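You operate a simulated robot arm through the tools that you are given. There is no shell and no other tool. Be economical: measure what you need, move in short steps, check, and stop when the job is done.

Carry out the task below with a simulated robot arm. There is one attempt and no reset: what you move stays moved.

Task
Put one of the jars from the jar end of the folding table on the tray on the jar end of the folding table. Fetch the roll from the plain roll shelf and stand it on the roll shelf of the rack. Put the +5 kPa jet from the filter table on the lower cage shelf. Turn the black level knob to 700 L. Fetch the panel key and stand it on top of the green pad. Put the funnel on the top of the rinse table. Do these in any order. Set down upright: jar, roll, panel key.

It is judged by the outcome, as a careful person would: the job done as asked, and still so three seconds after it is handed in. It fails if anything else is knocked over, pushed out of place, dropped, spilled or broken.

Robot
A 7-joint arm with a two-finger parallel gripper on a trunk, on a base that drives. Base frame: it is fixed to the floor where the robot stands at the start and does not move with it; the origin is under the middle of the robot, x ahead of it, y to its left, z up; the surface under the hand at the start is at about z = 90. Readings come in cm, degrees, newtons and seconds.
With the tool pointing down near the work surface it reaches from about 48 to 92 cm from the robot's upright axis, wherever it stands. Its first joint turns from -115.0 to 115.0 degrees. Places, roughly: black level knob [-1340, 130, 110]; funnel (17x12x12 cm) [-1560, 0, 30]; green pad (10x7x4 cm) [-1330, -160, 60]; jar (8x8x17 cm) [80, 10, 100]; jar (8x8x18 cm) [50, 30, 100]; jet [-1375, 0, 75]; lower cage shelf [-990, -170, 40]; panel key (7x2x10 cm) [-1310, 130, 80]; roll [-450, -550, 75]; roll shelf of the rack [-440, -550, 100]; top of the rinse table [-1630, -380, 80]; tray [75, 25, 100]. Payload 3.91 kg.
The tool frame sits at the grasp point between the pads (the TCP): z along the fingers, y along the line on which they close. The tips reach 3 cm beyond it. The gripper opens to 11 cm. The fingers are 2 cm wide and 1 cm thick; the gripper's body (4.8 by 11.2 cm) begins 5.5 cm behind the TCP.
Orientation is that of the tool frame in the base frame, as a unit quaternion [x, y, z, w]. With the fingers straight down and closing along the base's y, the tool's x points along the base's -x, its y along +y and its z along -z.

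Tools
- The arm moves only by the tool play_rows. Its argument "moves" is a list of rows, each a list of 7 numbers: the shift along the tool's x, y, z in cm, then the turn, a rotation vector about the tool's x, y, z in rad, then the opening, from 0 (shut) to 1 (fully open). In form: [[tx, ty, tz, wx, wy, wz, jaw], ...]. A call has 1 to 12 rows; each row shifts and turns the commanded pose from where the row before left it, along the tool's axes as they then stand. Rows are played at 5 a second. More than 5 cm and 8.6 degrees between two rows, or a gripper value outside its range, and nothing of the call is played. Where a pose cannot be reached the arm comes as near as it can. A force on the tool above 40 N (or 10 N above the force at the start of the call, whichever is more), or a blocked arm, ends the call early, and 0.2 s more pass. The fingers move at their own pace (about 15.3 cm/s each) and stop on an object; they squeeze with about 40 N. The grip force told is the motor's: it shows also when the fingers shut on nothing. Time passes only in rows, and 0.2 s behind the last, so rows that do not move let the fingers close. It gives the time, the measured TCP pose, the force on the tool (base axes), the opening and the grip force at its end, in the units of the frame above (readings bear some noise), with the torque about the TCP (base axes, N m) and any sound that the robot's microphone picked up, and new pictures: "show" is both (left out), scene, wrist or none.
- Cameras (640 x 400 px; columns grow to the right, rows downward): "scene" is now at [22.3, 21.06, 144.71]; the picture's right is [0.09, -1.00, 0.00], its down [-0.72, -0.06, -0.69] and it looks along [0.69, 0.06, -0.72] (base axes); focal length 256 px, centre (320, 200). "wrist" rides on the gripper at [7.2, 1.7, -10.3] in the tool frame; the picture's right is [-0.23, 0.97, 0.00], its down [-0.76, -0.18, -0.62] and it looks along [-0.61, -0.14, 0.78] (tool axes); focal length 222 px, centre (320, 200). There is no depth. A picture from a camera that has moved, and an enlarged one, comes with that camera's place and axes in the base frame and with its lens.
- slide_trunk(by): slides the trunk up (or, below 0, down) by that many cm; the arm and the scene camera ride with it, the base frame stays. It gives what a move gives, with no picture.
- drive_base(legs): drives the robot by 1 to 6 legs, each [ahead, left, turn to the left] in cm, cm and degrees, along the robot's own axes; the way and the turn of a leg run together, so that a leg with both is an arc; at most 150 cm and 180 degrees a leg. The arm and the cameras ride along, it lands a little off, and it stops where it bumps. It gives what a move gives, and a new picture of the scene camera.
- aim_head(pan, tilt): turns the head with the scene camera to pan (to the left, within 80 degrees either way) and tilt (down, from -29 to 69), counted from straight ahead of the robot. It gives what a move gives, and a new picture of the scene camera.
- close_up(camera, box): a new picture of the part [left, top, right, bottom] of that camera's present view, enlarged. No time passes.
- hand_in(): hands the job in; it is judged then, once.

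Go step by step. Nothing tells you exact positions but the pictures and the camera data: compare them with the known pose of the tool, close in by small moves and look again before you grip or let go. The budget is 175 turns and 260 pictures, counting those below and the enlarged ones. Unless the task says otherwise, let go and move clear before handing in.

The tools are called after "Request:" by a JSON object that holds its "method" and its "body". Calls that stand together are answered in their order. play_rows: Moves the arm, as the interface text tells. Its arguments: {"type":"object","properties":{"moves":{"type":"array"},"show":{"type":"string","enum":["both","scene","wrist","none"]}},"required":["moves"]} The other tools are called the same way: slide_trunk (by) slides the trunk up or down; drive_base (legs) drives the base; aim_head (pan, tilt) turns the head that bears the scene camera; close_up (camera, box) takes an enlarged picture of a part of a camera's view; hand_in () hands the job in.

At the start:

```text
time_s: 0.0
position: [53.32, 11.3, 122.59]
tcp_rot: [0.0, 1.0, 0.0, 0.0]
ft_force: [0.1, 0.8, 0.4]
ft_torque: [-0.01, 0.0, -0.03]
finger_gap: 11.01
grip_force: 0.1
trunk travel left (down, up): [-80.0, 19.0]
robot x, y, heading: [-0.04, 0.12, -0.1]
head pan, tilt: [5.2, 46.3]
```

scene: 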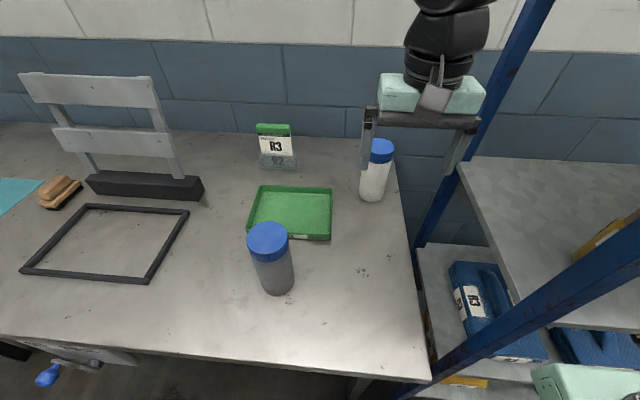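
wrist: 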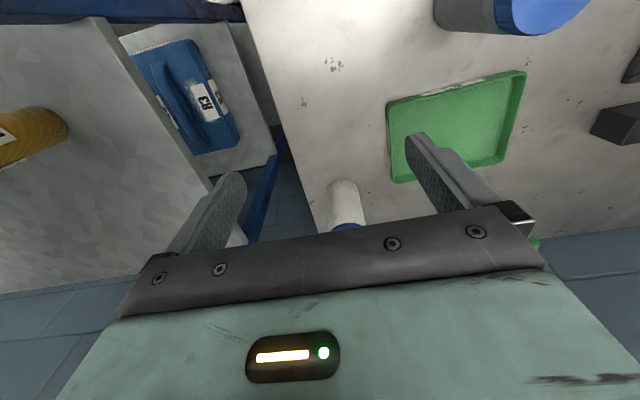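

I see the near jar at about (48, 32), the tray centre at about (70, 33) and the far jar by the wall. I'll use the near jar and start by moving the open hand above it.

Request:
{"method": "play_rows", "body": {"moves": [[1, 4.1, 0, 0, 0, 0, 1], [1, 4.1, 0, 0, 0, 0, 1], [1, 4.1, 0, 0, 0, 0, 1], [1, 4.2, 0, 0, 0, 0, 1], [0.8, 4.2, 0, 0, 0, 0, 1], [0, 0, 0, 0, 0, 0, 1]]}}

```text
time_s: 1.4
position: [48.31, 31.93, 122.63]
tcp_rot: [0.0, 1.0, 0.0, 0.0]
ft_force: [0.3, -0.2, 0.1]
ft_torque: [0.02, 0.01, 0.0]
finger_gap: 10.98
grip_force: 0.0
trunk travel left (down, up): [-80.0, 19.0]
robot x, y, heading: [-0.23, -0.2, 0.1]
head pan, tilt: [5.2, 46.3]
camera scene: at [22.29, 21.06, 144.72], right [0.09, -1.0, 0.0], down [-0.72, -0.07, -0.69], along [0.69, 0.06, -0.72], focal length 256 px, centre (320, 200)
camera wrist: at [41.17, 33.62, 132.85], right [0.23, 0.97, 0.0], down [0.76, -0.18, 0.62], along [0.61, -0.14, -0.78], focal length 222 px, centre (320, 200)
```

scene: 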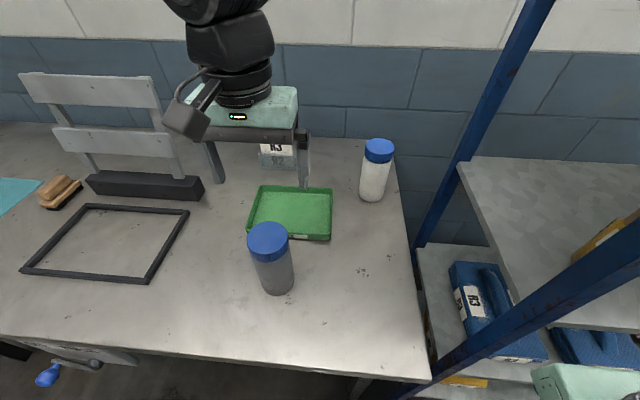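
wrist: 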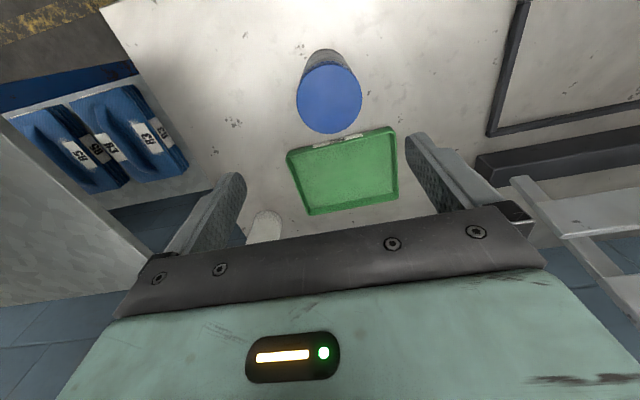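

The jar's lid centre is near (48, 33). I'll shift slightly, come down to just above the lid and check again.

Request:
{"method": "play_rows", "body": {"moves": [[0, 1.1, 3, 0, 0, 0, 1], [0, 0, 4, 0, 0, 0, 1], [0, 0, 3, 0, 0, 0, 1], [0, 0, 0, 0, 0, 0, 1]]}}

```text
time_s: 2.4
position: [48.47, 33.16, 112.61]
tcp_rot: [0.0, 1.0, -0.001, 0.0]
ft_force: [0.8, 0.7, -0.9]
ft_torque: [0.02, 0.01, 0.03]
finger_gap: 11.02
grip_force: 0.0
trunk travel left (down, up): [-80.0, 19.0]
robot x, y, heading: [0.51, -0.16, 0.1]
head pan, tilt: [5.2, 46.3]
camera scene: at [22.3, 21.06, 144.71], right [0.09, -1.0, 0.0], down [-0.72, -0.06, -0.69], along [0.69, 0.06, -0.72], focal length 256 px, centre (320, 200)
camera wrist: at [41.31, 34.82, 122.8], right [0.23, 0.97, 0.0], down [0.76, -0.18, 0.62], along [0.61, -0.14, -0.78], focal length 222 px, centre (320, 200)
```

scene: 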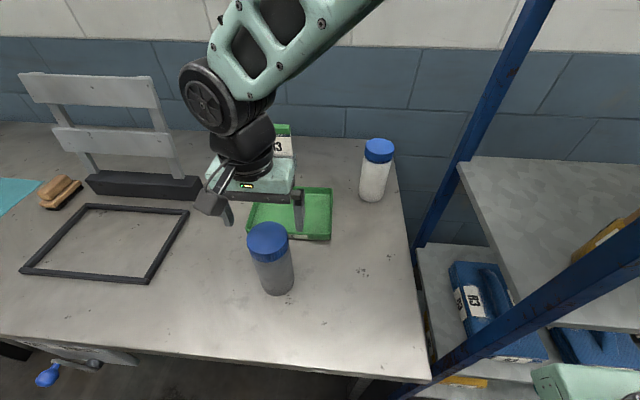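
wrist: 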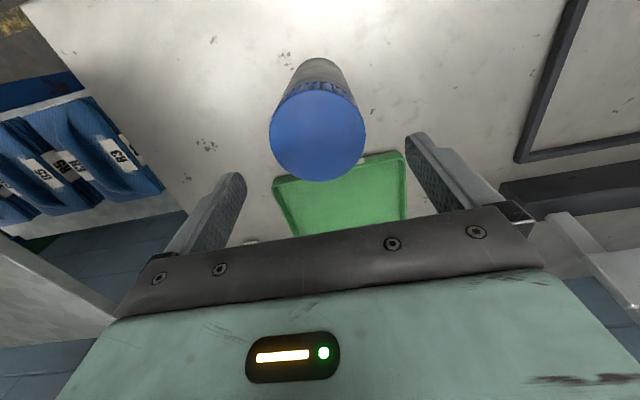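

Two views agree on the jar at (48.2, 33.0) with its top near 106. I'll go down around it and close.

Request:
{"method": "play_rows", "body": {"moves": [[0.2, -0.1, 4, 0, 0, 0, 1], [0, 0, 3.5, 0, 0, 0, 1], [0, 0, 2.3, 0, 0, 0, 1], [0, 0, 0, 0, 0, 0, 1], [0, 0, 0, 0, 0, 0, 0], [0, 0, 0, 0, 0, 0, 0], [0, 0, 0, 0, 0, 0, 0]]}}

```text
time_s: 4.0
position: [48.3, 32.93, 102.82]
tcp_rot: [0.0, 1.0, 0.001, 0.0]
ft_force: [0.1, 0.2, -1.1]
ft_torque: [0.02, 0.01, 0.01]
finger_gap: 7.32
grip_force: 39.7
trunk travel left (down, up): [-80.0, 19.0]
robot x, y, heading: [0.1, 0.21, -0.1]
head pan, tilt: [5.2, 46.3]
camera scene: at [22.3, 21.06, 144.71], right [0.09, -1.0, 0.0], down [-0.72, -0.06, -0.69], along [0.69, 0.06, -0.72], focal length 256 px, centre (320, 200)
camera wrist: at [41.09, 34.65, 113.07], right [0.23, 0.97, 0.0], down [0.76, -0.18, 0.62], along [0.61, -0.14, -0.78], focal length 222 px, centre (320, 200)
```

scene: 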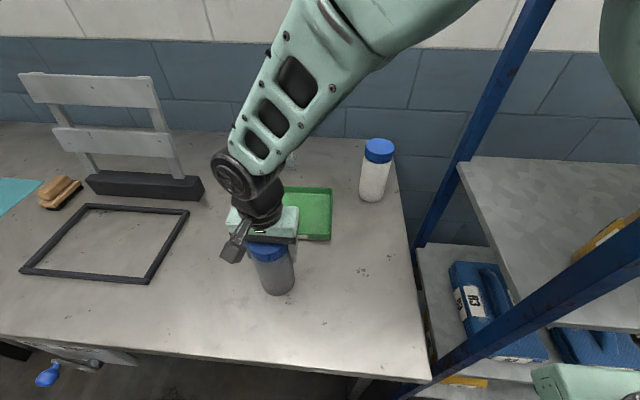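
wrist: 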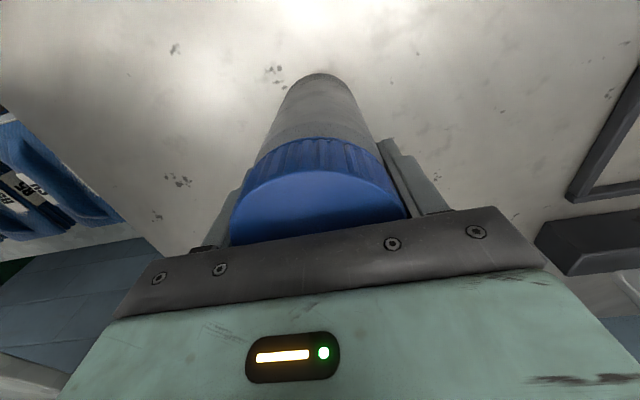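

Jar gripped at 7.3 cm. I'll lift it and carry it forward over the tray centre at (70, 33).

Request:
{"method": "play_rows", "body": {"moves": [[0, 0, -3, 0, 0, 0, 0], [0, 0, -4, 0, 0, 0, 0], [-3, 0, 0, 0, 0, 0, 0], [-3.8, 0, 0, 0, 0, 0, 0], [-3.8, 0, 0, 0, 0, 0, 0], [-3.8, 0, 0, 0, 0, 0, 0], [-3.8, 0, 0, 0, 0, 0, 0], [-3.5, 0, 0, 0, 0, 0, 0], [0, 0, 0, 0, 0, 0, 0]]}}

```text
time_s: 6.0
position: [70.12, 32.87, 109.74]
tcp_rot: [-0.001, 1.0, 0.0, 0.0]
ft_force: [-0.6, 0.0, -1.8]
ft_torque: [0.01, -0.03, -0.01]
finger_gap: 7.3
grip_force: 40.0
trunk travel left (down, up): [-80.0, 19.0]
robot x, y, heading: [0.16, 0.2, 0.0]
head pan, tilt: [5.2, 46.3]
camera scene: at [22.31, 21.06, 144.71], right [0.09, -1.0, 0.0], down [-0.72, -0.06, -0.69], along [0.69, 0.06, -0.72], focal length 256 px, centre (320, 200)
camera wrist: at [62.95, 34.52, 119.96], right [0.23, 0.97, 0.0], down [0.76, -0.18, 0.62], along [0.61, -0.14, -0.78], focal length 222 px, centre (320, 200)
```

scene: 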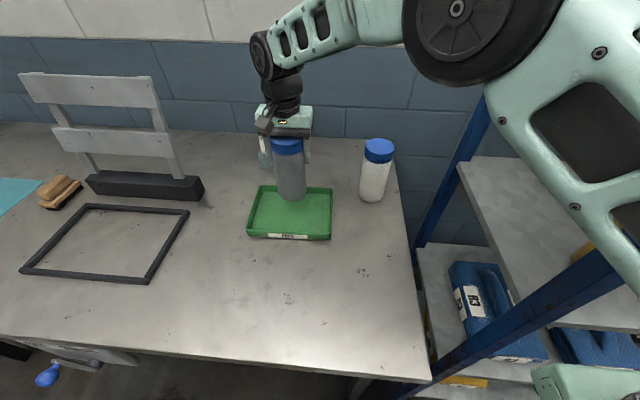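
wrist: 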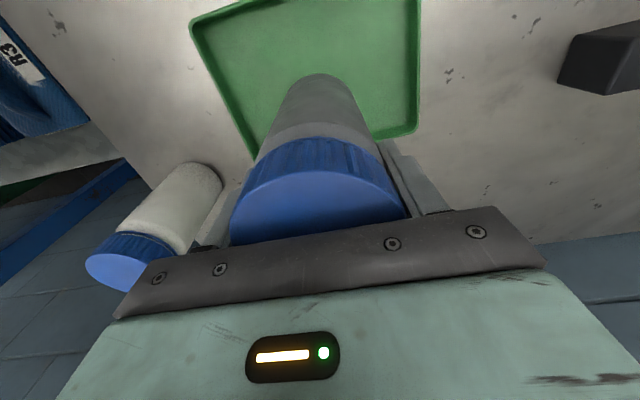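

The jar hangs inside the tray outline. Lowering gently.

Request:
{"method": "play_rows", "body": {"moves": [[0, 0, 3, 0, 0, 0, 0], [0, 0, 2, 0, 0, 0, 0], [0, 0, 0.8, 0, 0, 0, 0], [0, 0, 0.2, 0, 0, 0, 0], [0, 0, 0, 0, 0, 0, 0]]}}

```text
time_s: 7.2
position: [69.98, 32.92, 103.64]
tcp_rot: [-0.001, 1.0, 0.0, 0.0]
ft_force: [-0.5, 0.3, -1.5]
ft_torque: [0.0, -0.03, -0.01]
finger_gap: 7.28
grip_force: 39.8
trunk travel left (down, up): [-80.0, 19.0]
robot x, y, heading: [-0.04, 0.05, 0.1]
head pan, tilt: [5.2, 46.3]
camera scene: at [22.31, 21.06, 144.71], right [0.09, -1.0, 0.0], down [-0.72, -0.06, -0.69], along [0.69, 0.06, -0.72], focal length 256 px, centre (320, 200)
camera wrist: at [62.76, 34.55, 113.85], right [0.23, 0.97, 0.0], down [0.76, -0.18, 0.62], along [0.61, -0.14, -0.78], focal length 222 px, centre (320, 200)
```

scene: 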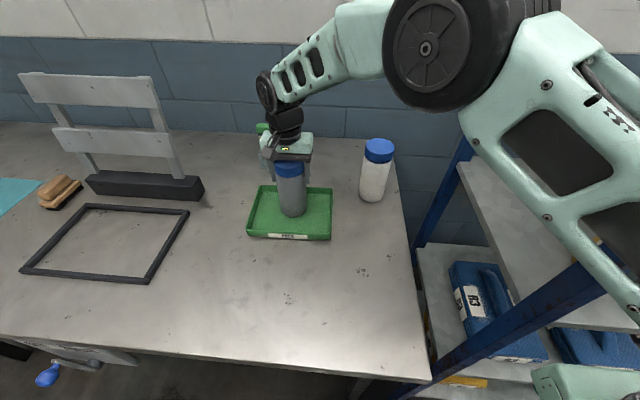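
wrist: 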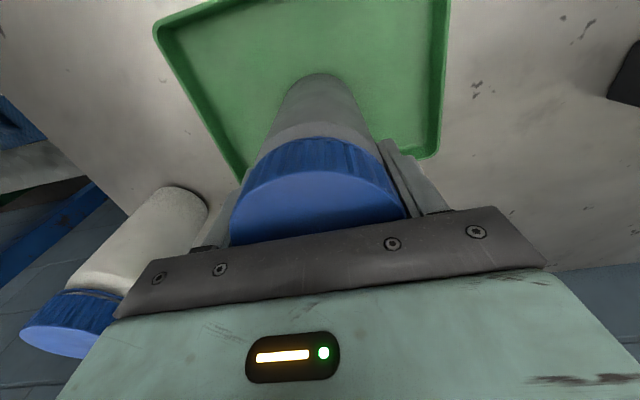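

Not yet in contact; I'll go on down in fine steps.

Request:
{"method": "play_rows", "body": {"moves": [[0, 0, 0.2, 0, 0, 0, 0], [0, 0, 0.15, 0, 0, 0, 0], [0, 0, 0.15, 0, 0, 0, 0], [0, 0, 0, 0, 0, 0, 0]], "show": "none"}}

```text
time_s: 8.2
position: [69.99, 33.03, 103.26]
tcp_rot: [0.0, 1.0, 0.0, 0.0]
ft_force: [0.2, 0.1, -2.1]
ft_torque: [0.04, -0.02, -0.02]
finger_gap: 7.28
grip_force: 39.6
trunk travel left (down, up): [-80.0, 19.0]
robot x, y, heading: [0.06, -0.26, 0.0]
head pan, tilt: [5.2, 46.3]
```

Request:
{"method": "play_rows", "body": {"moves": [[0, 0, 0.15, 0, 0, 0, 0], [0, 0, 0.15, 0, 0, 0, 0], [0, 0, 0, 0, 0, 0, 0]], "show": "none"}}

```text
time_s: 9.0
position: [69.99, 32.96, 103.3]
tcp_rot: [-0.001, 1.0, 0.001, 0.002]
ft_force: [-1.8, -2.9, 19.6]
ft_torque: [-0.58, 0.43, 0.0]
finger_gap: 7.31
grip_force: 40.4
trunk travel left (down, up): [-80.0, 19.0]
robot x, y, heading: [0.2, 0.18, -0.0]
head pan, tilt: [5.2, 46.3]
```

The upward force shows the jar is on the tray floor. I'll ease off, open and rise.

Request:
{"method": "play_rows", "body": {"moves": [[0, 0, -0.2, 0, 0, 0, 0], [0, 0, 0, 0, 0, 0, 0.9], [0, 0, 0, 0, 0, 0, 1], [0, 0, 0, 0, 0, 0, 1], [0, 0, -3, 0, 0, 0, 1], [0, 0, -4, 0, 0, 0, 1], [0, 0, -4, 0, 0, 0, 1], [0, 0, -4, 0, 0, 0, 1], [0, 0, -4, 0, 0, 0, 1]]}}

Request:
{"method": "aim_head", "body": {"pan": 80, "tilt": 15}}

Request:
{"method": "aim_head", "body": {"pan": -80, "tilt": 15}}

```text
time_s: 11.0
position: [70.17, 32.73, 122.27]
tcp_rot: [0.0, 1.0, -0.001, 0.0]
ft_force: [0.6, -0.1, 0.2]
ft_torque: [-0.02, -0.02, -0.01]
finger_gap: 10.99
grip_force: 0.1
trunk travel left (down, up): [-80.0, 19.0]
robot x, y, heading: [0.18, 0.01, -0.1]
head pan, tilt: [5.2, 46.3]
camera scene: at [22.32, 21.07, 144.71], right [0.09, -1.0, 0.0], down [-0.72, -0.07, -0.69], along [0.69, 0.06, -0.72], focal length 256 px, centre (320, 200)
camera wrist: at [62.95, 34.65, 132.54], right [0.23, 0.97, 0.0], down [0.76, -0.18, 0.62], along [0.61, -0.14, -0.78], focal length 222 px, centre (320, 200)
```

scene: 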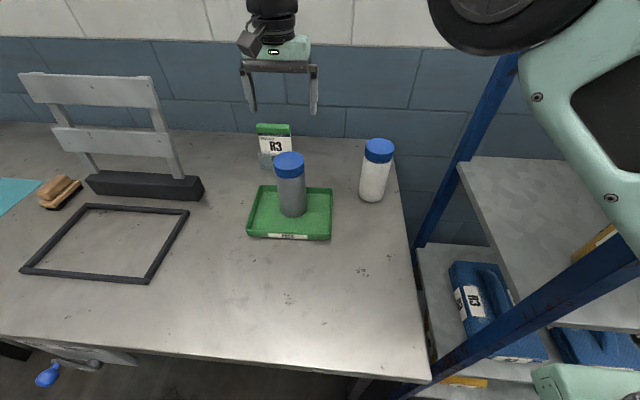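
wrist: 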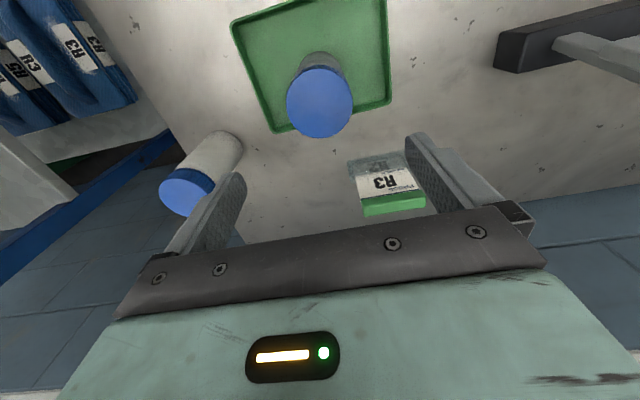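

```text
time_s: 12.5
position: [70.16, 33.01, 122.35]
tcp_rot: [0.0, 1.0, 0.0, 0.0]
ft_force: [0.1, 0.0, -0.2]
ft_torque: [0.0, 0.02, 0.01]
finger_gap: 11.01
grip_force: 0.2
trunk travel left (down, up): [-80.0, 19.0]
robot x, y, heading: [-0.05, -0.08, -0.1]
head pan, tilt: [80.0, 15.0]
camera scene: at [15.94, 29.54, 149.58], right [0.98, -0.17, 0.0], down [-0.05, -0.26, -0.97], along [0.17, 0.95, -0.26], focal length 256 px, centre (320, 200)
```

scene: 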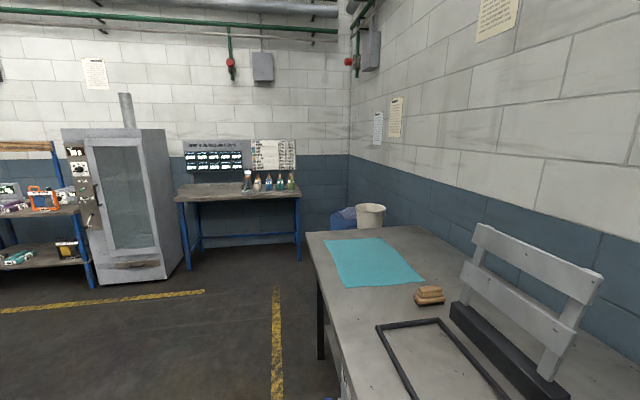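

```text
time_s: 14.9
position: [70.15, 32.88, 122.3]
tcp_rot: [0.0, 1.0, 0.0, 0.0]
ft_force: [-0.9, -0.5, -0.8]
ft_torque: [-0.01, -0.01, 0.01]
finger_gap: 10.98
grip_force: 0.1
trunk travel left (down, up): [-80.0, 19.0]
robot x, y, heading: [0.09, -0.41, -0.1]
head pan, tilt: [-80.0, 15.0]
camera scene: at [15.94, 11.14, 149.58], right [-0.98, -0.17, 0.0], down [-0.05, 0.25, -0.97], along [0.17, -0.95, -0.26], focal length 256 px, centre (320, 200)
```

scene: 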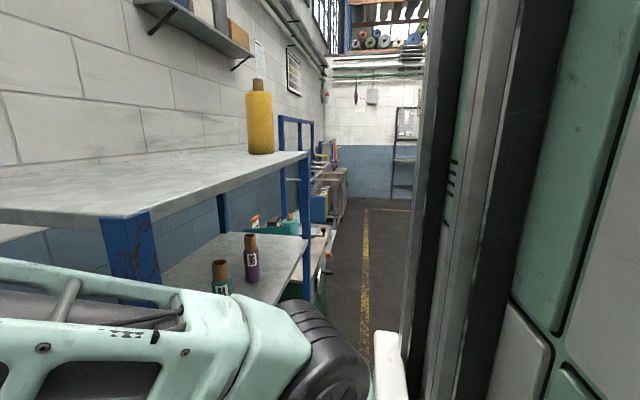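

The jar stands upright in the tray. Now I'll pull the hand in close, back away from the table and look around for a route to the roll.

Request:
{"method": "play_rows", "body": {"moves": [[3, -4, -2, 0, 0, 0, 0.5], [3, -4, -2, 0, 0, 0, 0.5], [3, -4, -2, 0, 0, 0, 0.5], [3, -4, -2, 0, 0, 0, 0.5], [3, -4, 0, 0, 0, 0, 0.5], [3, -4, 0, 0, 0, 0, 0.5], [2, -4, 0, 0, 0, 0, 0.5], [0, -4, 0, 0, 0, 0, 0.5], [0, 0, 0, 0, 0, 0, 0.5]], "show": "none"}}

Request:
{"method": "drive_base", "body": {"legs": [[-90, 0, 0]]}}

Request:
{"method": "aim_head", "body": {"pan": -80, "tilt": 15}}

```text
refused: row 1 steps farther than a row can; nothing moved
```

```text
time_s: 19.7
position: [-19.77, 32.76, 122.37]
tcp_rot: [0.005, 1.0, 0.0, 0.0]
ft_force: [-0.2, 1.4, 0.1]
ft_torque: [-0.02, -0.03, -0.03]
finger_gap: 10.99
grip_force: 0.0
trunk travel left (down, up): [-80.0, 19.0]
robot x, y, heading: [-90.29, 0.14, -0.6]
head pan, tilt: [-80.0, 15.0]
camera scene: at [-74.19, 11.37, 149.58], right [-0.99, -0.17, 0.0], down [-0.04, 0.26, -0.97], along [0.16, -0.95, -0.26], focal length 256 px, centre (320, 200)
```

scene: 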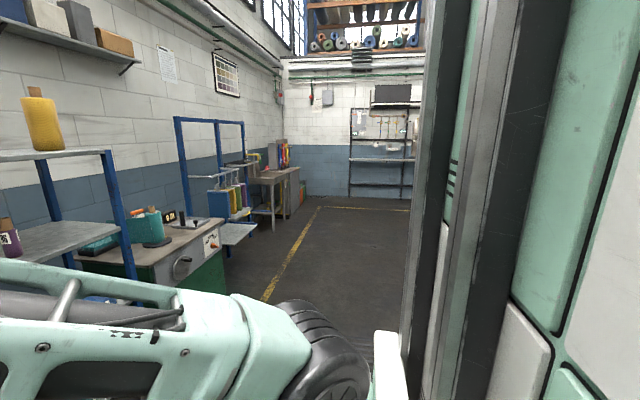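

```text
time_s: 20.3
position: [-19.9, 32.75, 122.41]
tcp_rot: [0.004, 1.0, 0.0, 0.001]
ft_force: [-0.1, -0.4, -0.5]
ft_torque: [0.0, -0.01, 0.02]
finger_gap: 11.05
grip_force: 0.0
trunk travel left (down, up): [-80.0, 19.0]
robot x, y, heading: [-90.26, 0.38, -0.4]
head pan, tilt: [-80.0, 15.0]
camera scene: at [-74.19, 11.37, 149.58], right [-0.99, -0.17, 0.0], down [-0.04, 0.26, -0.97], along [0.16, -0.95, -0.26], focal length 256 px, centre (320, 200)
```

scene: 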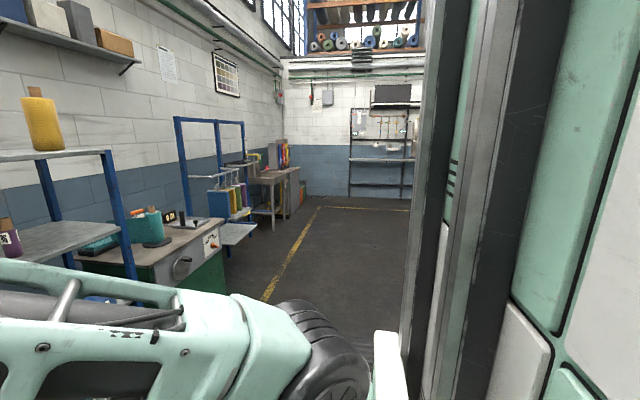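

Backed into free floor. Now tuck the hand in, then turn toward the roll area.

Request:
{"method": "play_rows", "body": {"moves": [[2.4, -3.7, -0.9, 0, 0, 0, 0.5], [2.4, -3.7, -0.9, 0, 0, 0, 0.5], [2.4, -3.7, -0.9, 0, 0, 0, 0.5], [2.4, -3.7, -0.9, 0, 0, 0, 0.5], [2.4, -3.7, -0.9, 0, 0, 0, 0.5], [2.4, -3.7, -0.9, 0, 0, 0, 0.5], [2.4, -3.7, -0.9, 0, 0, 0, 0.5], [2.4, -3.7, -0.9, 0, 0, 0, 0.5], [0, 0, 0, 0, 0, 0, 0.5]], "show": "none"}}

Request:
{"method": "drive_base", "body": {"legs": [[0, 0, -90]]}}

Request:
{"method": "aim_head", "body": {"pan": -40, "tilt": 15}}

```text
time_s: 22.3
position: [-39.27, 3.25, 129.58]
tcp_rot: [0.005, 1.0, 0.0, 0.0]
ft_force: [-0.7, -0.5, 0.6]
ft_torque: [-0.03, -0.02, 0.0]
finger_gap: 5.49
grip_force: 0.1
trunk travel left (down, up): [-80.0, 19.0]
robot x, y, heading: [-90.19, 0.49, -0.3]
head pan, tilt: [-80.0, 15.0]
```

```text
time_s: 26.5
position: [-88.36, -50.77, 129.57]
tcp_rot: [0.717, 0.697, 0.0, -0.001]
ft_force: [0.5, 0.0, 0.8]
ft_torque: [-0.01, -0.01, -0.02]
finger_gap: 5.49
grip_force: 0.0
trunk travel left (down, up): [-80.0, 19.0]
robot x, y, heading: [-89.99, 0.69, -91.6]
head pan, tilt: [-80.0, 15.0]
camera scene: at [-79.24, -15.93, 149.58], right [-0.15, 0.99, 0.0], down [0.26, 0.04, -0.97], along [-0.96, -0.14, -0.26], focal length 256 px, centre (320, 200)
```

scene: 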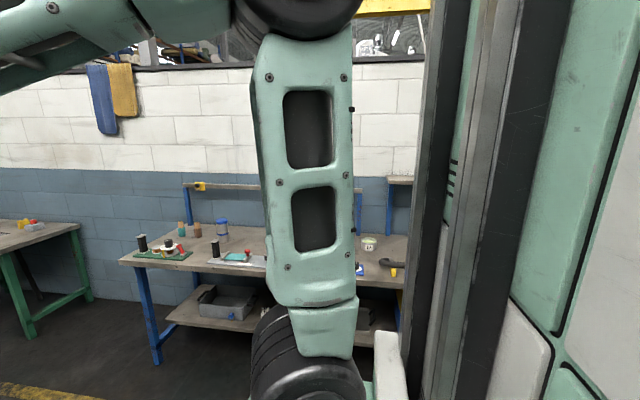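

```text
time_s: 27.6
position: [-88.29, -50.71, 129.57]
tcp_rot: [0.717, 0.697, 0.0, 0.001]
ft_force: [0.2, 0.7, -0.1]
ft_torque: [0.0, 0.04, 0.0]
finger_gap: 5.52
grip_force: 0.0
trunk travel left (down, up): [-80.0, 19.0]
robot x, y, heading: [-90.14, 0.31, -91.8]
head pan, tilt: [-40.0, 15.0]
camera scene: at [-76.21, -21.54, 149.58], right [-0.75, 0.66, 0.0], down [0.17, 0.19, -0.97], along [-0.64, -0.72, -0.26], focal length 256 px, centre (320, 200)
```

scene: 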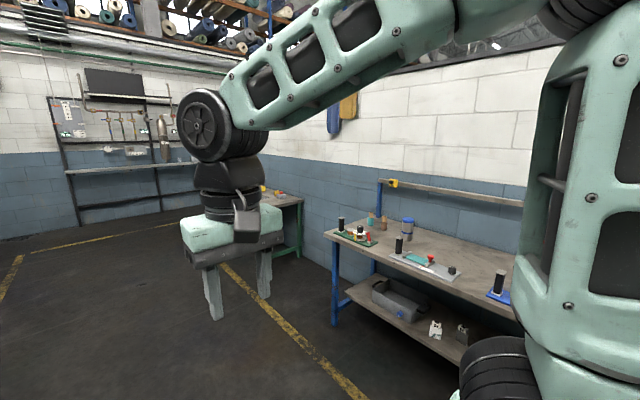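

There's a bench to the right past x≈-200 and a rear wall further on at about y=-600. I'll drive on in -y and look again.

Request:
{"method": "drive_base", "body": {"legs": [[150, 0, 0], [100, 0, 0]]}}

Request:
{"method": "aim_head", "body": {"pan": -75, "tilt": 10}}

```text
time_s: 39.9
position: [-91.63, -301.22, 129.41]
tcp_rot: [0.709, 0.705, 0.0, 0.0]
ft_force: [-0.2, 0.6, 0.6]
ft_torque: [-0.01, 0.01, -0.02]
finger_gap: 5.51
grip_force: 0.1
trunk travel left (down, up): [-80.0, 19.0]
robot x, y, heading: [-94.36, -250.24, -90.3]
head pan, tilt: [-40.0, 15.0]
camera scene: at [-80.21, -271.9, 149.58], right [-0.76, 0.65, 0.0], down [0.17, 0.2, -0.97], along [-0.63, -0.74, -0.26], focal length 256 px, centre (320, 200)
```

scene: 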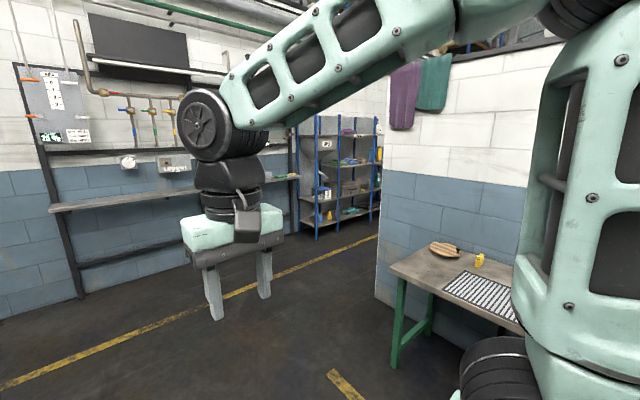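

```text
time_s: 40.9
position: [-91.71, -301.24, 129.52]
tcp_rot: [0.709, 0.705, 0.0, 0.0]
ft_force: [0.1, -0.1, 0.9]
ft_torque: [0.01, -0.04, -0.01]
finger_gap: 5.47
grip_force: 0.0
trunk travel left (down, up): [-80.0, 19.0]
robot x, y, heading: [-94.76, -250.31, -90.6]
head pan, tilt: [-75.0, 10.0]
camera scene: at [-83.15, -267.14, 150.39], right [-0.25, 0.97, 0.0], down [0.17, 0.04, -0.98], along [-0.95, -0.25, -0.17], focal length 256 px, centre (320, 200)
```

scene: 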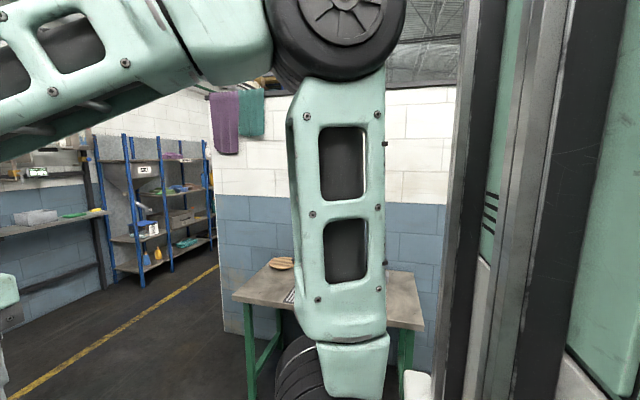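

The wall has an opening to the -x side around y≈-400 to -530, with the blue rack along the back wall at x≈-300…-420. I'll drive down and turn into it.

Request:
{"method": "drive_base", "body": {"legs": [[150, 0, 0], [40, 0, 0], [0, 0, -90]]}}

Request:
{"method": "aim_head", "body": {"pan": 40, "tilt": 15}}

```text
time_s: 54.3
position: [-146.85, -441.68, 129.61]
tcp_rot: [1.0, -0.02, 0.0, 0.0]
ft_force: [0.5, -0.4, 0.7]
ft_torque: [0.0, 0.0, -0.03]
finger_gap: 5.48
grip_force: 0.2
trunk travel left (down, up): [-80.0, 19.0]
robot x, y, heading: [-96.01, -440.16, 177.9]
head pan, tilt: [-75.0, 10.0]
camera scene: at [-112.66, -451.36, 150.39], right [0.98, 0.22, 0.0], down [0.04, -0.17, -0.98], along [-0.22, 0.96, -0.17], focal length 256 px, centre (320, 200)
```

scene: 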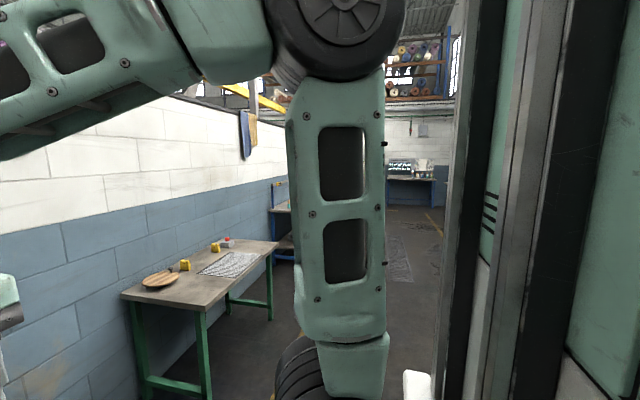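

```text
time_s: 56.2
position: [-146.85, -441.75, 129.5]
tcp_rot: [1.0, -0.019, 0.0, 0.001]
ft_force: [1.1, -0.3, -0.8]
ft_torque: [-0.01, -0.02, -0.02]
finger_gap: 5.51
grip_force: 0.0
trunk travel left (down, up): [-80.0, 19.0]
robot x, y, heading: [-95.99, -440.24, 177.8]
head pan, tilt: [40.0, 15.0]
camera scene: at [-117.98, -466.14, 149.58], right [-0.61, 0.79, 0.0], down [0.2, 0.16, -0.97], along [-0.76, -0.59, -0.26], focal length 256 px, centre (320, 200)
```

scene: 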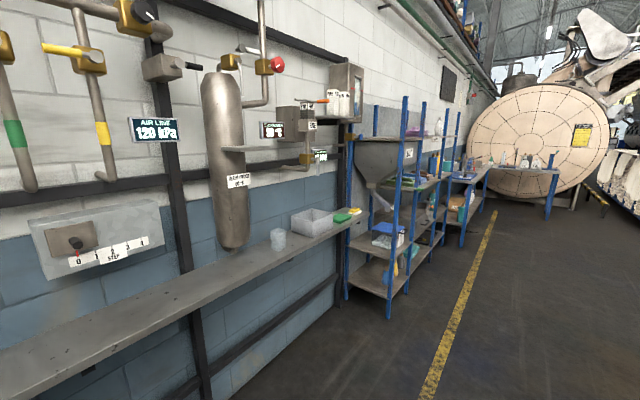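

A row of blue racks runs along the back wall. I'll drive along to about x=-345 and look at them.

Request:
{"method": "drive_base", "body": {"legs": [[0, 15, 2], [150, 0, 0], [80, 0, 0]]}}

Request:
{"method": "aim_head", "body": {"pan": 55, "tilt": 25}}

```text
time_s: 68.5
position: [-374.93, -468.12, 129.65]
tcp_rot: [1.0, 0.023, -0.001, -0.001]
ft_force: [-0.6, 0.1, -0.3]
ft_torque: [0.0, 0.02, 0.02]
finger_gap: 5.48
grip_force: 0.0
trunk travel left (down, up): [-80.0, 19.0]
robot x, y, heading: [-324.06, -462.42, -177.2]
head pan, tilt: [40.0, 15.0]
camera scene: at [-344.12, -490.01, 149.58], right [-0.68, 0.74, 0.0], down [0.19, 0.18, -0.97], along [-0.71, -0.65, -0.26], focal length 256 px, centre (320, 200)
```

scene: 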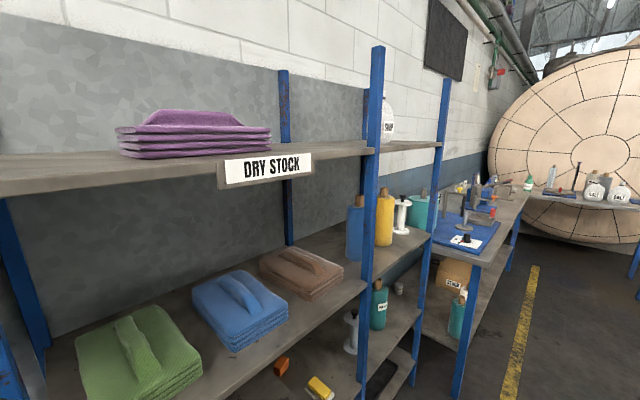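

```text
time_s: 69.2
position: [-374.85, -468.17, 129.51]
tcp_rot: [1.0, 0.023, 0.001, 0.0]
ft_force: [0.0, -0.6, 0.5]
ft_torque: [0.0, 0.0, -0.02]
finger_gap: 5.52
grip_force: 0.0
trunk travel left (down, up): [-80.0, 19.0]
robot x, y, heading: [-324.34, -462.15, -177.2]
head pan, tilt: [55.0, 25.0]
camera scene: at [-342.19, -491.46, 147.96], right [-0.84, 0.54, 0.0], down [0.23, 0.36, -0.91], along [-0.49, -0.77, -0.42], focal length 256 px, centre (320, 200)
```

scene: 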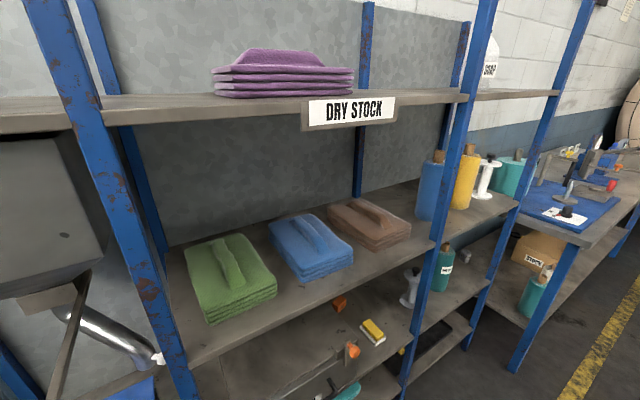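

The roll section is the last bay at x≈-440: upper shelf with big rolls and spools, and a lower shelf with a teal roll and spool. I'll move in front of it and turn to face it.

Request:
{"method": "drive_base", "body": {"legs": [[110, 0, 0], [0, -12, 0], [0, 0, 87]]}}

Request:
{"method": "aim_head", "body": {"pan": 0, "tilt": 40}}

```text
time_s: 79.4
position: [-432.93, -507.1, 129.58]
tcp_rot: [0.713, 0.701, -0.001, 0.0]
ft_force: [-0.1, 0.2, 0.3]
ft_torque: [-0.01, 0.0, 0.01]
finger_gap: 5.53
grip_force: 0.0
trunk travel left (down, up): [-80.0, 19.0]
robot x, y, heading: [-435.5, -456.1, -90.7]
head pan, tilt: [55.0, 25.0]
camera scene: at [-407.64, -476.1, 147.96], right [-0.59, -0.81, 0.0], down [-0.34, 0.25, -0.91], along [0.73, -0.53, -0.42], focal length 256 px, centre (320, 200)
```

scene: 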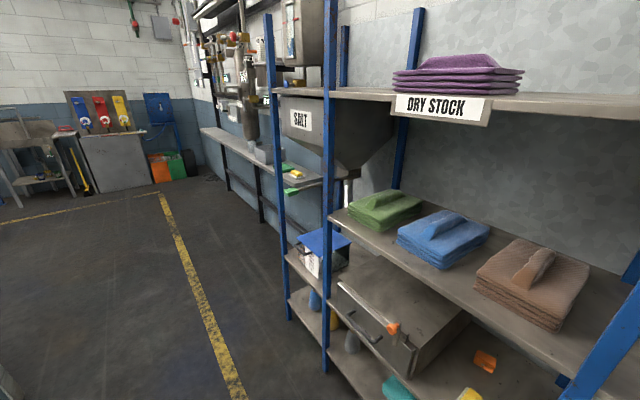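

```text
time_s: 80.6
position: [-432.86, -507.15, 129.54]
tcp_rot: [0.712, 0.702, 0.001, 0.0]
ft_force: [0.6, -0.1, -0.8]
ft_torque: [-0.01, -0.02, 0.0]
finger_gap: 5.5
grip_force: 0.1
trunk travel left (down, up): [-80.0, 19.0]
robot x, y, heading: [-435.84, -455.88, -90.8]
head pan, tilt: [0.0, 40.0]
camera scene: at [-415.23, -479.2, 145.63], right [-1.0, 0.01, 0.0], down [0.01, 0.64, -0.77], along [-0.01, -0.77, -0.64], focal length 256 px, centre (320, 200)
```

scene: 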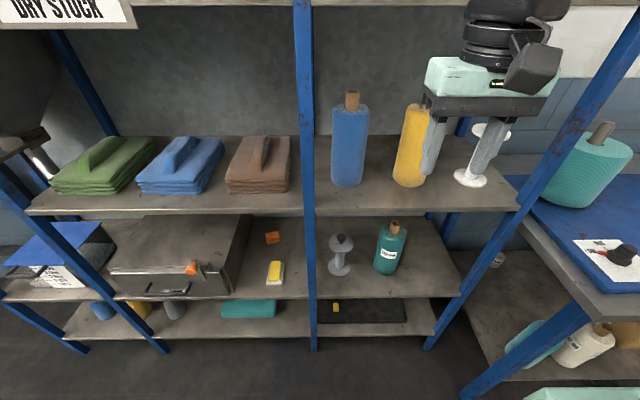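

Upper shelf has a blue roll, yellow roll and spool stand. The lower one has an empty grey spool stand and a labelled teal roll, so I'll zoom in there.

Request:
{"method": "close_up", "body": {"camera": "scene", "box": [300, 80, 540, 340]}}

```text
1.54 times, centred on (420, 210) of scene
camera zoom: at [-415.23, -479.2, 145.63], right [-1.0, 0.01, 0.0], down [0.01, 0.64, -0.77], along [-0.01, -0.77, -0.64], focal length 394 px, centre (166, 185)
```

zoom: 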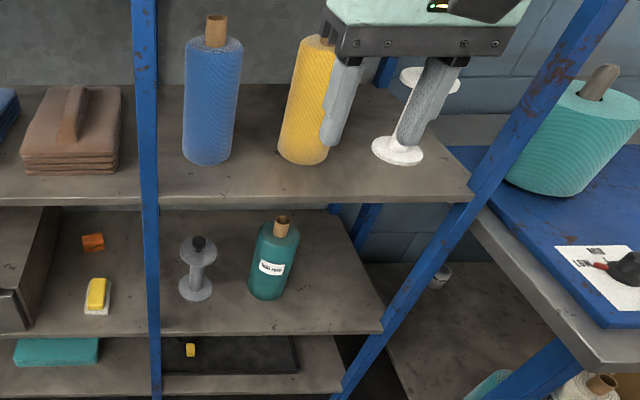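

The teal roll stands near (-443, -543) on the lower shelf (z≈56), gripped best by its core at z≈79. The upper shelf is z≈100 with front edge y≈-531. I'll pitch the hand forward and lower the trunk.

Request:
{"method": "play_rows", "body": {"moves": [[0, 0, 0, 0, -0.149, 0, 0.5], [0, 0, 0, 0, -0.149, 0, 0.5], [0, 0, 0, 0, -0.149, 0, 0.5], [0, 0, 0, 0, -0.149, 0, 0.5], [0, 0, 0, 0, -0.149, 0, 0.5], [0, 0, 0, 0, -0.149, 0, 0.5], [0, 0, 0, 0, -0.149, 0, 0.5], [0, 0, 0, 0, 0, 0, 0.5]], "show": "none"}}

Request:
{"method": "slide_trunk", "body": {"by": -40}}

Request:
{"method": "aim_head", "body": {"pan": 0, "tilt": 20}}

```text
time_s: 82.4
position: [-431.03, -508.59, 130.49]
tcp_rot: [0.618, 0.608, -0.356, 0.349]
ft_force: [0.0, -0.2, 0.2]
ft_torque: [-0.01, -0.02, -0.04]
finger_gap: 5.5
grip_force: 0.0
out of reach, approached as far as the arm can: row 5, 7
trunk travel left (down, up): [-80.0, 19.0]
robot x, y, heading: [-435.45, -455.76, -91.0]
head pan, tilt: [0.0, 40.0]
```

```text
time_s: 86.3
position: [-431.08, -508.6, 90.55]
tcp_rot: [0.619, 0.608, -0.356, 0.349]
ft_force: [-0.6, -0.4, 0.5]
ft_torque: [0.0, -0.01, 0.01]
finger_gap: 5.52
grip_force: 0.0
trunk travel left (down, up): [-40.0, 59.0]
robot x, y, heading: [-435.27, -455.99, -91.0]
head pan, tilt: [0.0, 40.0]
```

```text
time_s: 87.1
position: [-430.98, -508.53, 90.52]
tcp_rot: [0.619, 0.608, -0.355, 0.348]
ft_force: [-0.2, 0.3, -0.2]
ft_torque: [0.02, 0.02, 0.01]
finger_gap: 5.48
grip_force: 0.1
trunk travel left (down, up): [-40.0, 59.0]
robot x, y, heading: [-435.5, -455.88, -90.9]
head pan, tilt: [0.0, 20.0]
camera scene: at [-415.24, -480.01, 108.76], right [-1.0, 0.02, 0.0], down [0.01, 0.34, -0.94], along [-0.01, -0.94, -0.34], focal length 256 px, centre (320, 200)
```

scene: 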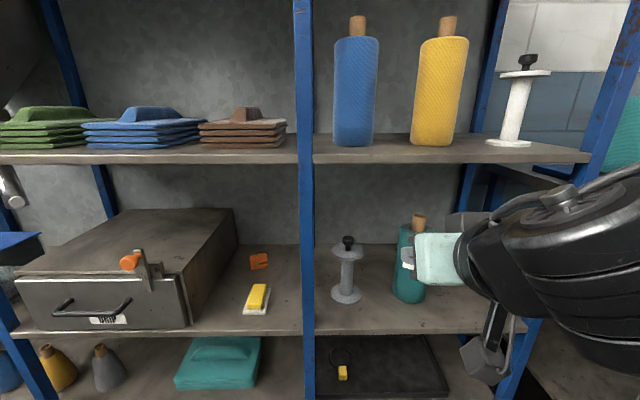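

Triangulating, the teal roll's core top is at about (-443.7, -545.9, 79.7) with 3–4 cm exposed. I'll flatten the pitch to about 15° and bring the hand to a pre-grasp in front of it.

Request:
{"method": "play_rows", "body": {"moves": [[0, -2, 1.2, 0, -0.13, 0, 0.5], [0.5, -2, 1.5, 0, -0.13, 0, 0.5], [1, -2.2, 2.3, 0, 0, 0, 0.5], [1.5, -2.2, 2.3, 0, 0, 0, 0.5], [1.5, -2.2, 2.3, 0, 0, 0, 0.5], [1.5, -2.1, 2.3, 0, 0, 0, 0.5], [1.5, 0, 2.3, 0, 0, 0, 0.5], [0, 0, 0, 0, 0, 0, 0.5]]}}

```text
time_s: 88.9
position: [-439.26, -524.74, 83.82]
tcp_rot: [0.567, 0.558, -0.432, 0.424]
ft_force: [0.7, 0.0, 0.1]
ft_torque: [-0.03, 0.02, -0.01]
finger_gap: 5.5
grip_force: 0.1
out of reach, approached as far as the arm can: row 1, 2, 3, 4, 5
trunk travel left (down, up): [-40.0, 59.0]
robot x, y, heading: [-435.88, -456.17, -90.6]
head pan, tilt: [0.0, 20.0]
camera scene: at [-415.25, -480.01, 108.76], right [-1.0, 0.02, 0.0], down [0.01, 0.34, -0.94], along [-0.01, -0.94, -0.34], focal length 256 px, centre (320, 200)
camera wrist: at [-437.26, -512.96, 79.4], right [0.97, -0.08, 0.22], down [-0.17, 0.4, 0.9], along [-0.16, -0.91, 0.38], focal length 222 px, centre (320, 200)
```

scene: 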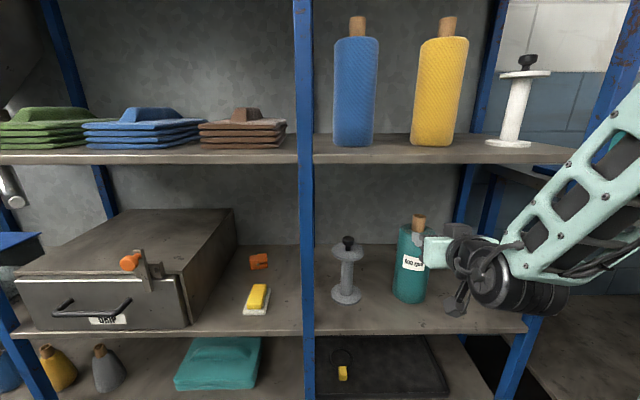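
wrist: 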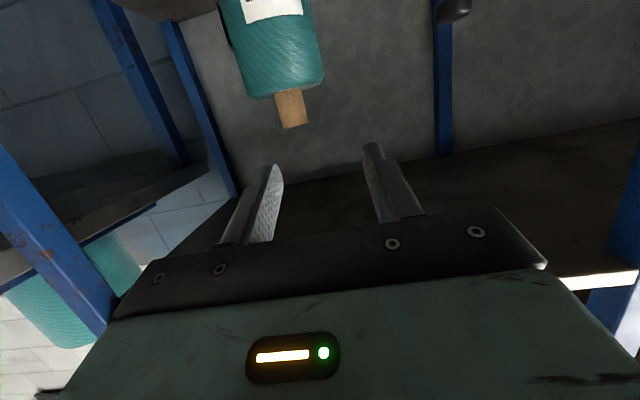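

Wrist view confirms the core at x≈-444, z 77–81. Closing in toward it.

Request:
{"method": "play_rows", "body": {"moves": [[1, -2.2, 2, 0, 0, 0, 0.5], [1.2, -2.4, 2, 0, 0, 0, 0.5], [1.0, 0, 2, 0, 0, 0, 0.5], [0, 0, 0, 0, 0, 0, 0.5]]}}

```text
time_s: 89.9
position: [-441.65, -529.31, 79.26]
tcp_rot: [0.569, 0.556, -0.434, 0.423]
ft_force: [0.2, 0.3, 0.1]
ft_torque: [0.01, 0.03, -0.01]
finger_gap: 5.5
grip_force: 0.1
out of reach, approached as far as the arm can: row 2, 3
trunk travel left (down, up): [-40.0, 59.0]
robot x, y, heading: [-435.61, -456.11, -91.2]
head pan, tilt: [0.0, 20.0]
camera scene: at [-415.25, -480.01, 108.76], right [-1.0, 0.02, 0.0], down [0.01, 0.34, -0.94], along [-0.01, -0.94, -0.34], focal length 256 px, centre (320, 200)
camera wrist: at [-439.58, -517.4, 74.86], right [0.97, -0.08, 0.22], down [-0.17, 0.4, 0.9], along [-0.16, -0.91, 0.38], focal length 222 px, centre (320, 200)
```

scene: 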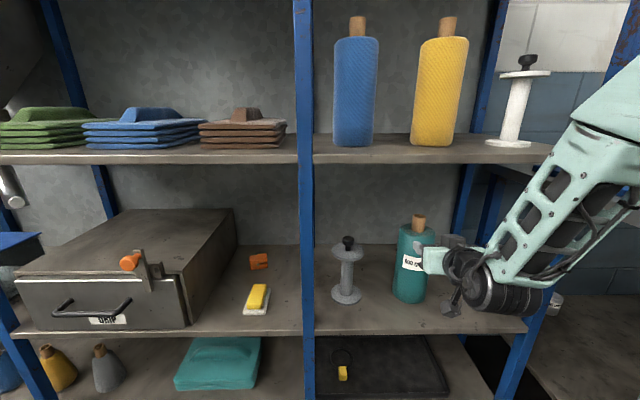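
wrist: 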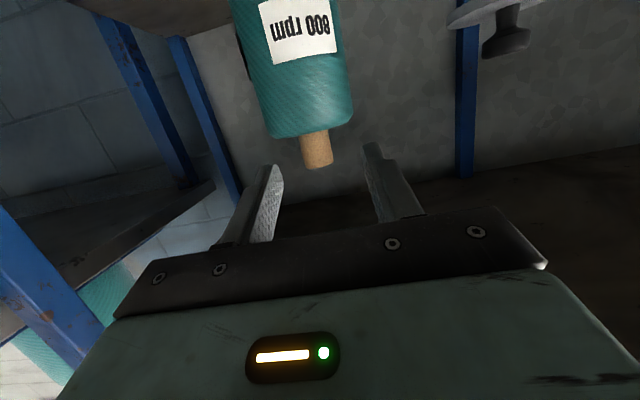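

The core is 1.8 cm to the robot's right, where the arm is near its limit. I'll strafe the base a bit instead.

Request:
{"method": "drive_base", "body": {"legs": [[0, -1.8, 0]]}}

Request:
{"method": "play_rows", "body": {"moves": [[-0.5, 0, 2.5, 0, 0, 0, 0.5], [-0.8, 0, 2.5, 0, 0, 0, 0.5], [0, 0, 0, 0, 0, 0, 0.5]]}}

```text
time_s: 90.7
position: [-443.44, -529.26, 79.23]
tcp_rot: [0.569, 0.556, -0.434, 0.423]
ft_force: [0.4, -0.3, -0.5]
ft_torque: [0.0, -0.02, 0.0]
finger_gap: 5.49
grip_force: 0.1
trunk travel left (down, up): [-40.0, 59.0]
robot x, y, heading: [-437.6, -456.14, -91.1]
head pan, tilt: [0.0, 20.0]
camera scene: at [-417.09, -479.98, 108.76], right [-1.0, 0.02, 0.0], down [0.01, 0.34, -0.94], along [-0.01, -0.94, -0.34], focal length 256 px, centre (320, 200)
```

scene: 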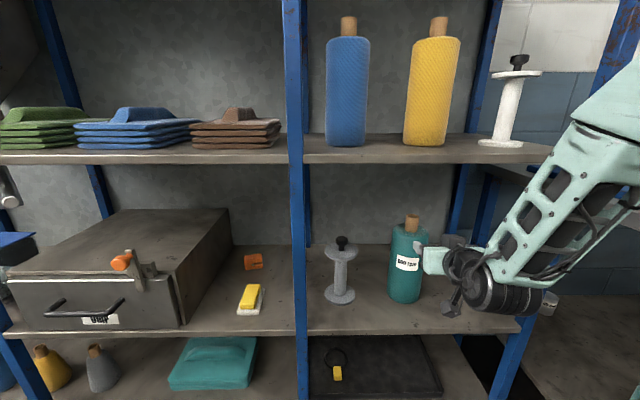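

```text
time_s: 91.5
position: [-443.66, -534.32, 79.23]
tcp_rot: [0.569, 0.556, -0.434, 0.423]
ft_force: [0.7, -0.2, 0.0]
ft_torque: [-0.01, 0.05, 0.02]
finger_gap: 5.53
grip_force: 0.2
trunk travel left (down, up): [-40.0, 59.0]
robot x, y, heading: [-436.85, -455.86, -90.9]
head pan, tilt: [0.0, 20.0]
camera scene: at [-417.09, -479.98, 108.76], right [-1.0, 0.02, 0.0], down [0.01, 0.34, -0.94], along [-0.01, -0.94, -0.34], focal length 256 px, centre (320, 200)
camera wrist: at [-441.59, -522.46, 74.92], right [0.97, -0.08, 0.22], down [-0.17, 0.4, 0.9], along [-0.16, -0.91, 0.38], focal length 222 px, centre (320, 200)
```

scene: 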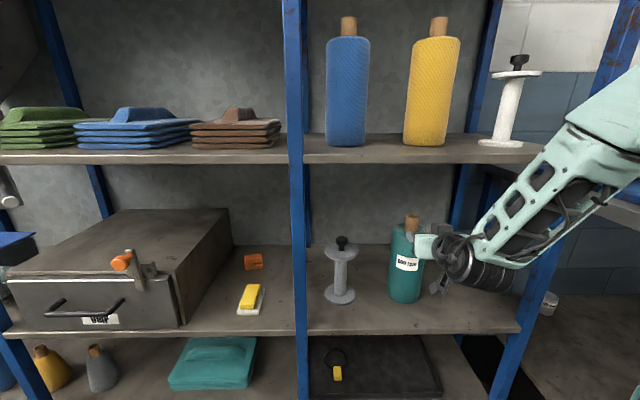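
wrist: 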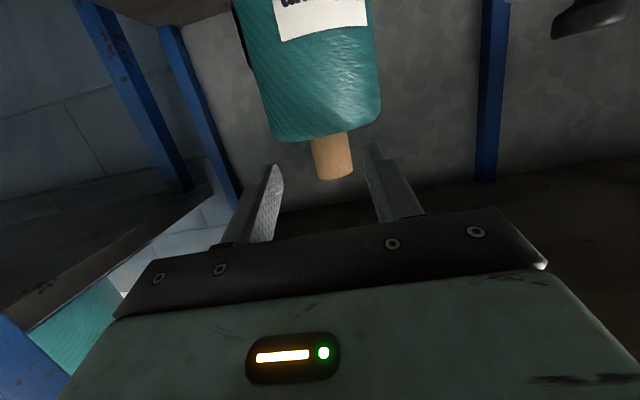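

Aligned well. The core centre reads (-443.3, z≈80). I'll raise 1.2 cm and advance so the fingers straddle it.

Request:
{"method": "play_rows", "body": {"moves": [[-1.7, 0.3, 2.0, 0, 0, 0, 0.5], [-0.8, 0, 2.8, 0, 0, 0, 0.5], [-0.8, 0, 2.8, 0, 0, 0, 0.5], [0, 0, 0, 0, 0, 0, 0.5]]}}

```text
time_s: 92.5
position: [-443.73, -542.35, 80.44]
tcp_rot: [0.568, 0.556, -0.434, 0.423]
ft_force: [0.3, 0.4, -0.8]
ft_torque: [0.0, -0.01, 0.01]
finger_gap: 5.52
grip_force: 0.1
trunk travel left (down, up): [-40.0, 59.0]
robot x, y, heading: [-437.76, -456.23, -91.0]
head pan, tilt: [0.0, 20.0]
camera scene: at [-417.09, -479.98, 108.76], right [-1.0, 0.02, 0.0], down [0.01, 0.34, -0.94], along [-0.01, -0.94, -0.34], focal length 256 px, centre (320, 200)
camera wrist: at [-441.52, -530.54, 75.98], right [0.97, -0.08, 0.22], down [-0.17, 0.4, 0.9], along [-0.16, -0.91, 0.38], focal length 222 px, centre (320, 200)
```

scene: 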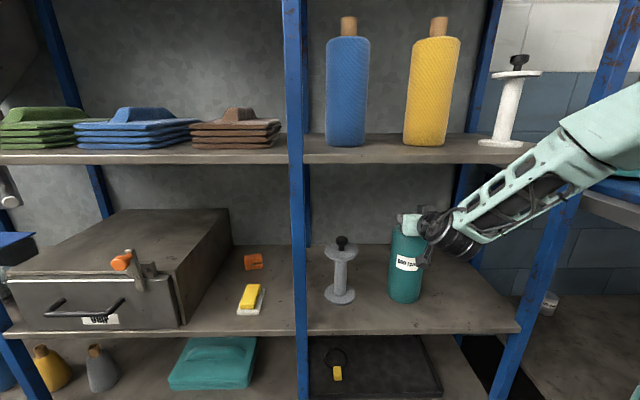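
wrist: 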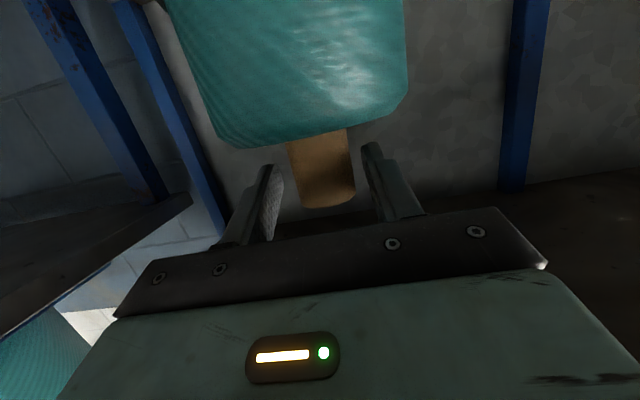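

The core is between the fingertips. A bit further in, then close.

Request:
{"method": "play_rows", "body": {"moves": [[-0.6, 0, 2.4, 0, 0, 0, 0.5], [0, 0, 0, 0, 0, 0, 0.5], [0, 0, 0, 0, 0, 0, 0.0], [0, 0, 0, 0, 0, 0, 0], [0, 0, 0, 0, 0, 0, 0]]}}

```text
time_s: 93.7
position: [-443.48, -544.88, 80.28]
tcp_rot: [0.569, 0.556, -0.434, 0.423]
ft_force: [2.2, -0.1, 1.8]
ft_torque: [-0.08, -0.25, -0.06]
finger_gap: 3.3
grip_force: 39.9
trunk travel left (down, up): [-40.0, 59.0]
robot x, y, heading: [-437.71, -456.15, -90.9]
head pan, tilt: [0.0, 20.0]
camera scene: at [-417.08, -479.98, 108.77], right [-1.0, 0.02, 0.0], down [0.01, 0.34, -0.94], along [-0.01, -0.94, -0.34], focal length 256 px, centre (320, 200)
camera wrist: at [-441.52, -533.02, 75.96], right [0.97, -0.08, 0.22], down [-0.17, 0.4, 0.9], along [-0.16, -0.91, 0.38], focal length 222 px, centre (320, 200)
```

scene: 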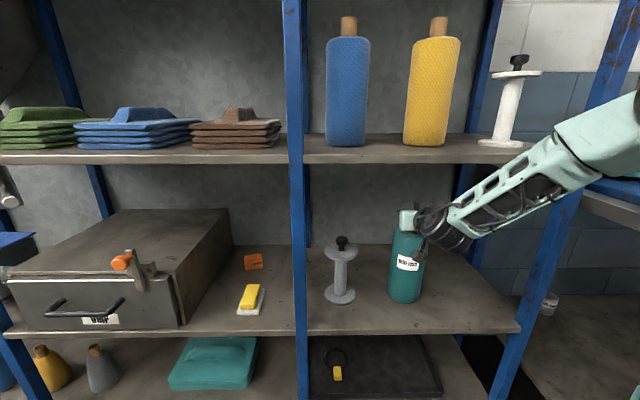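
wrist: 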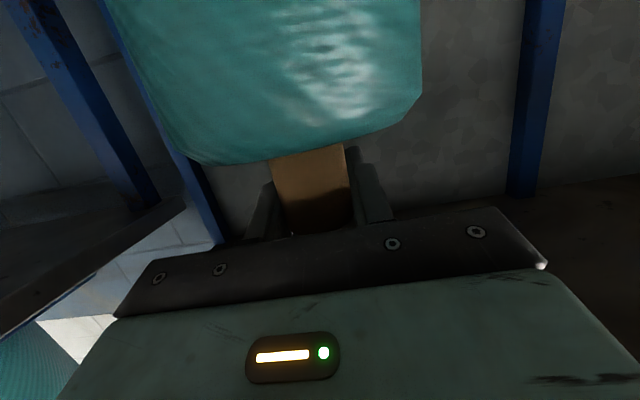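

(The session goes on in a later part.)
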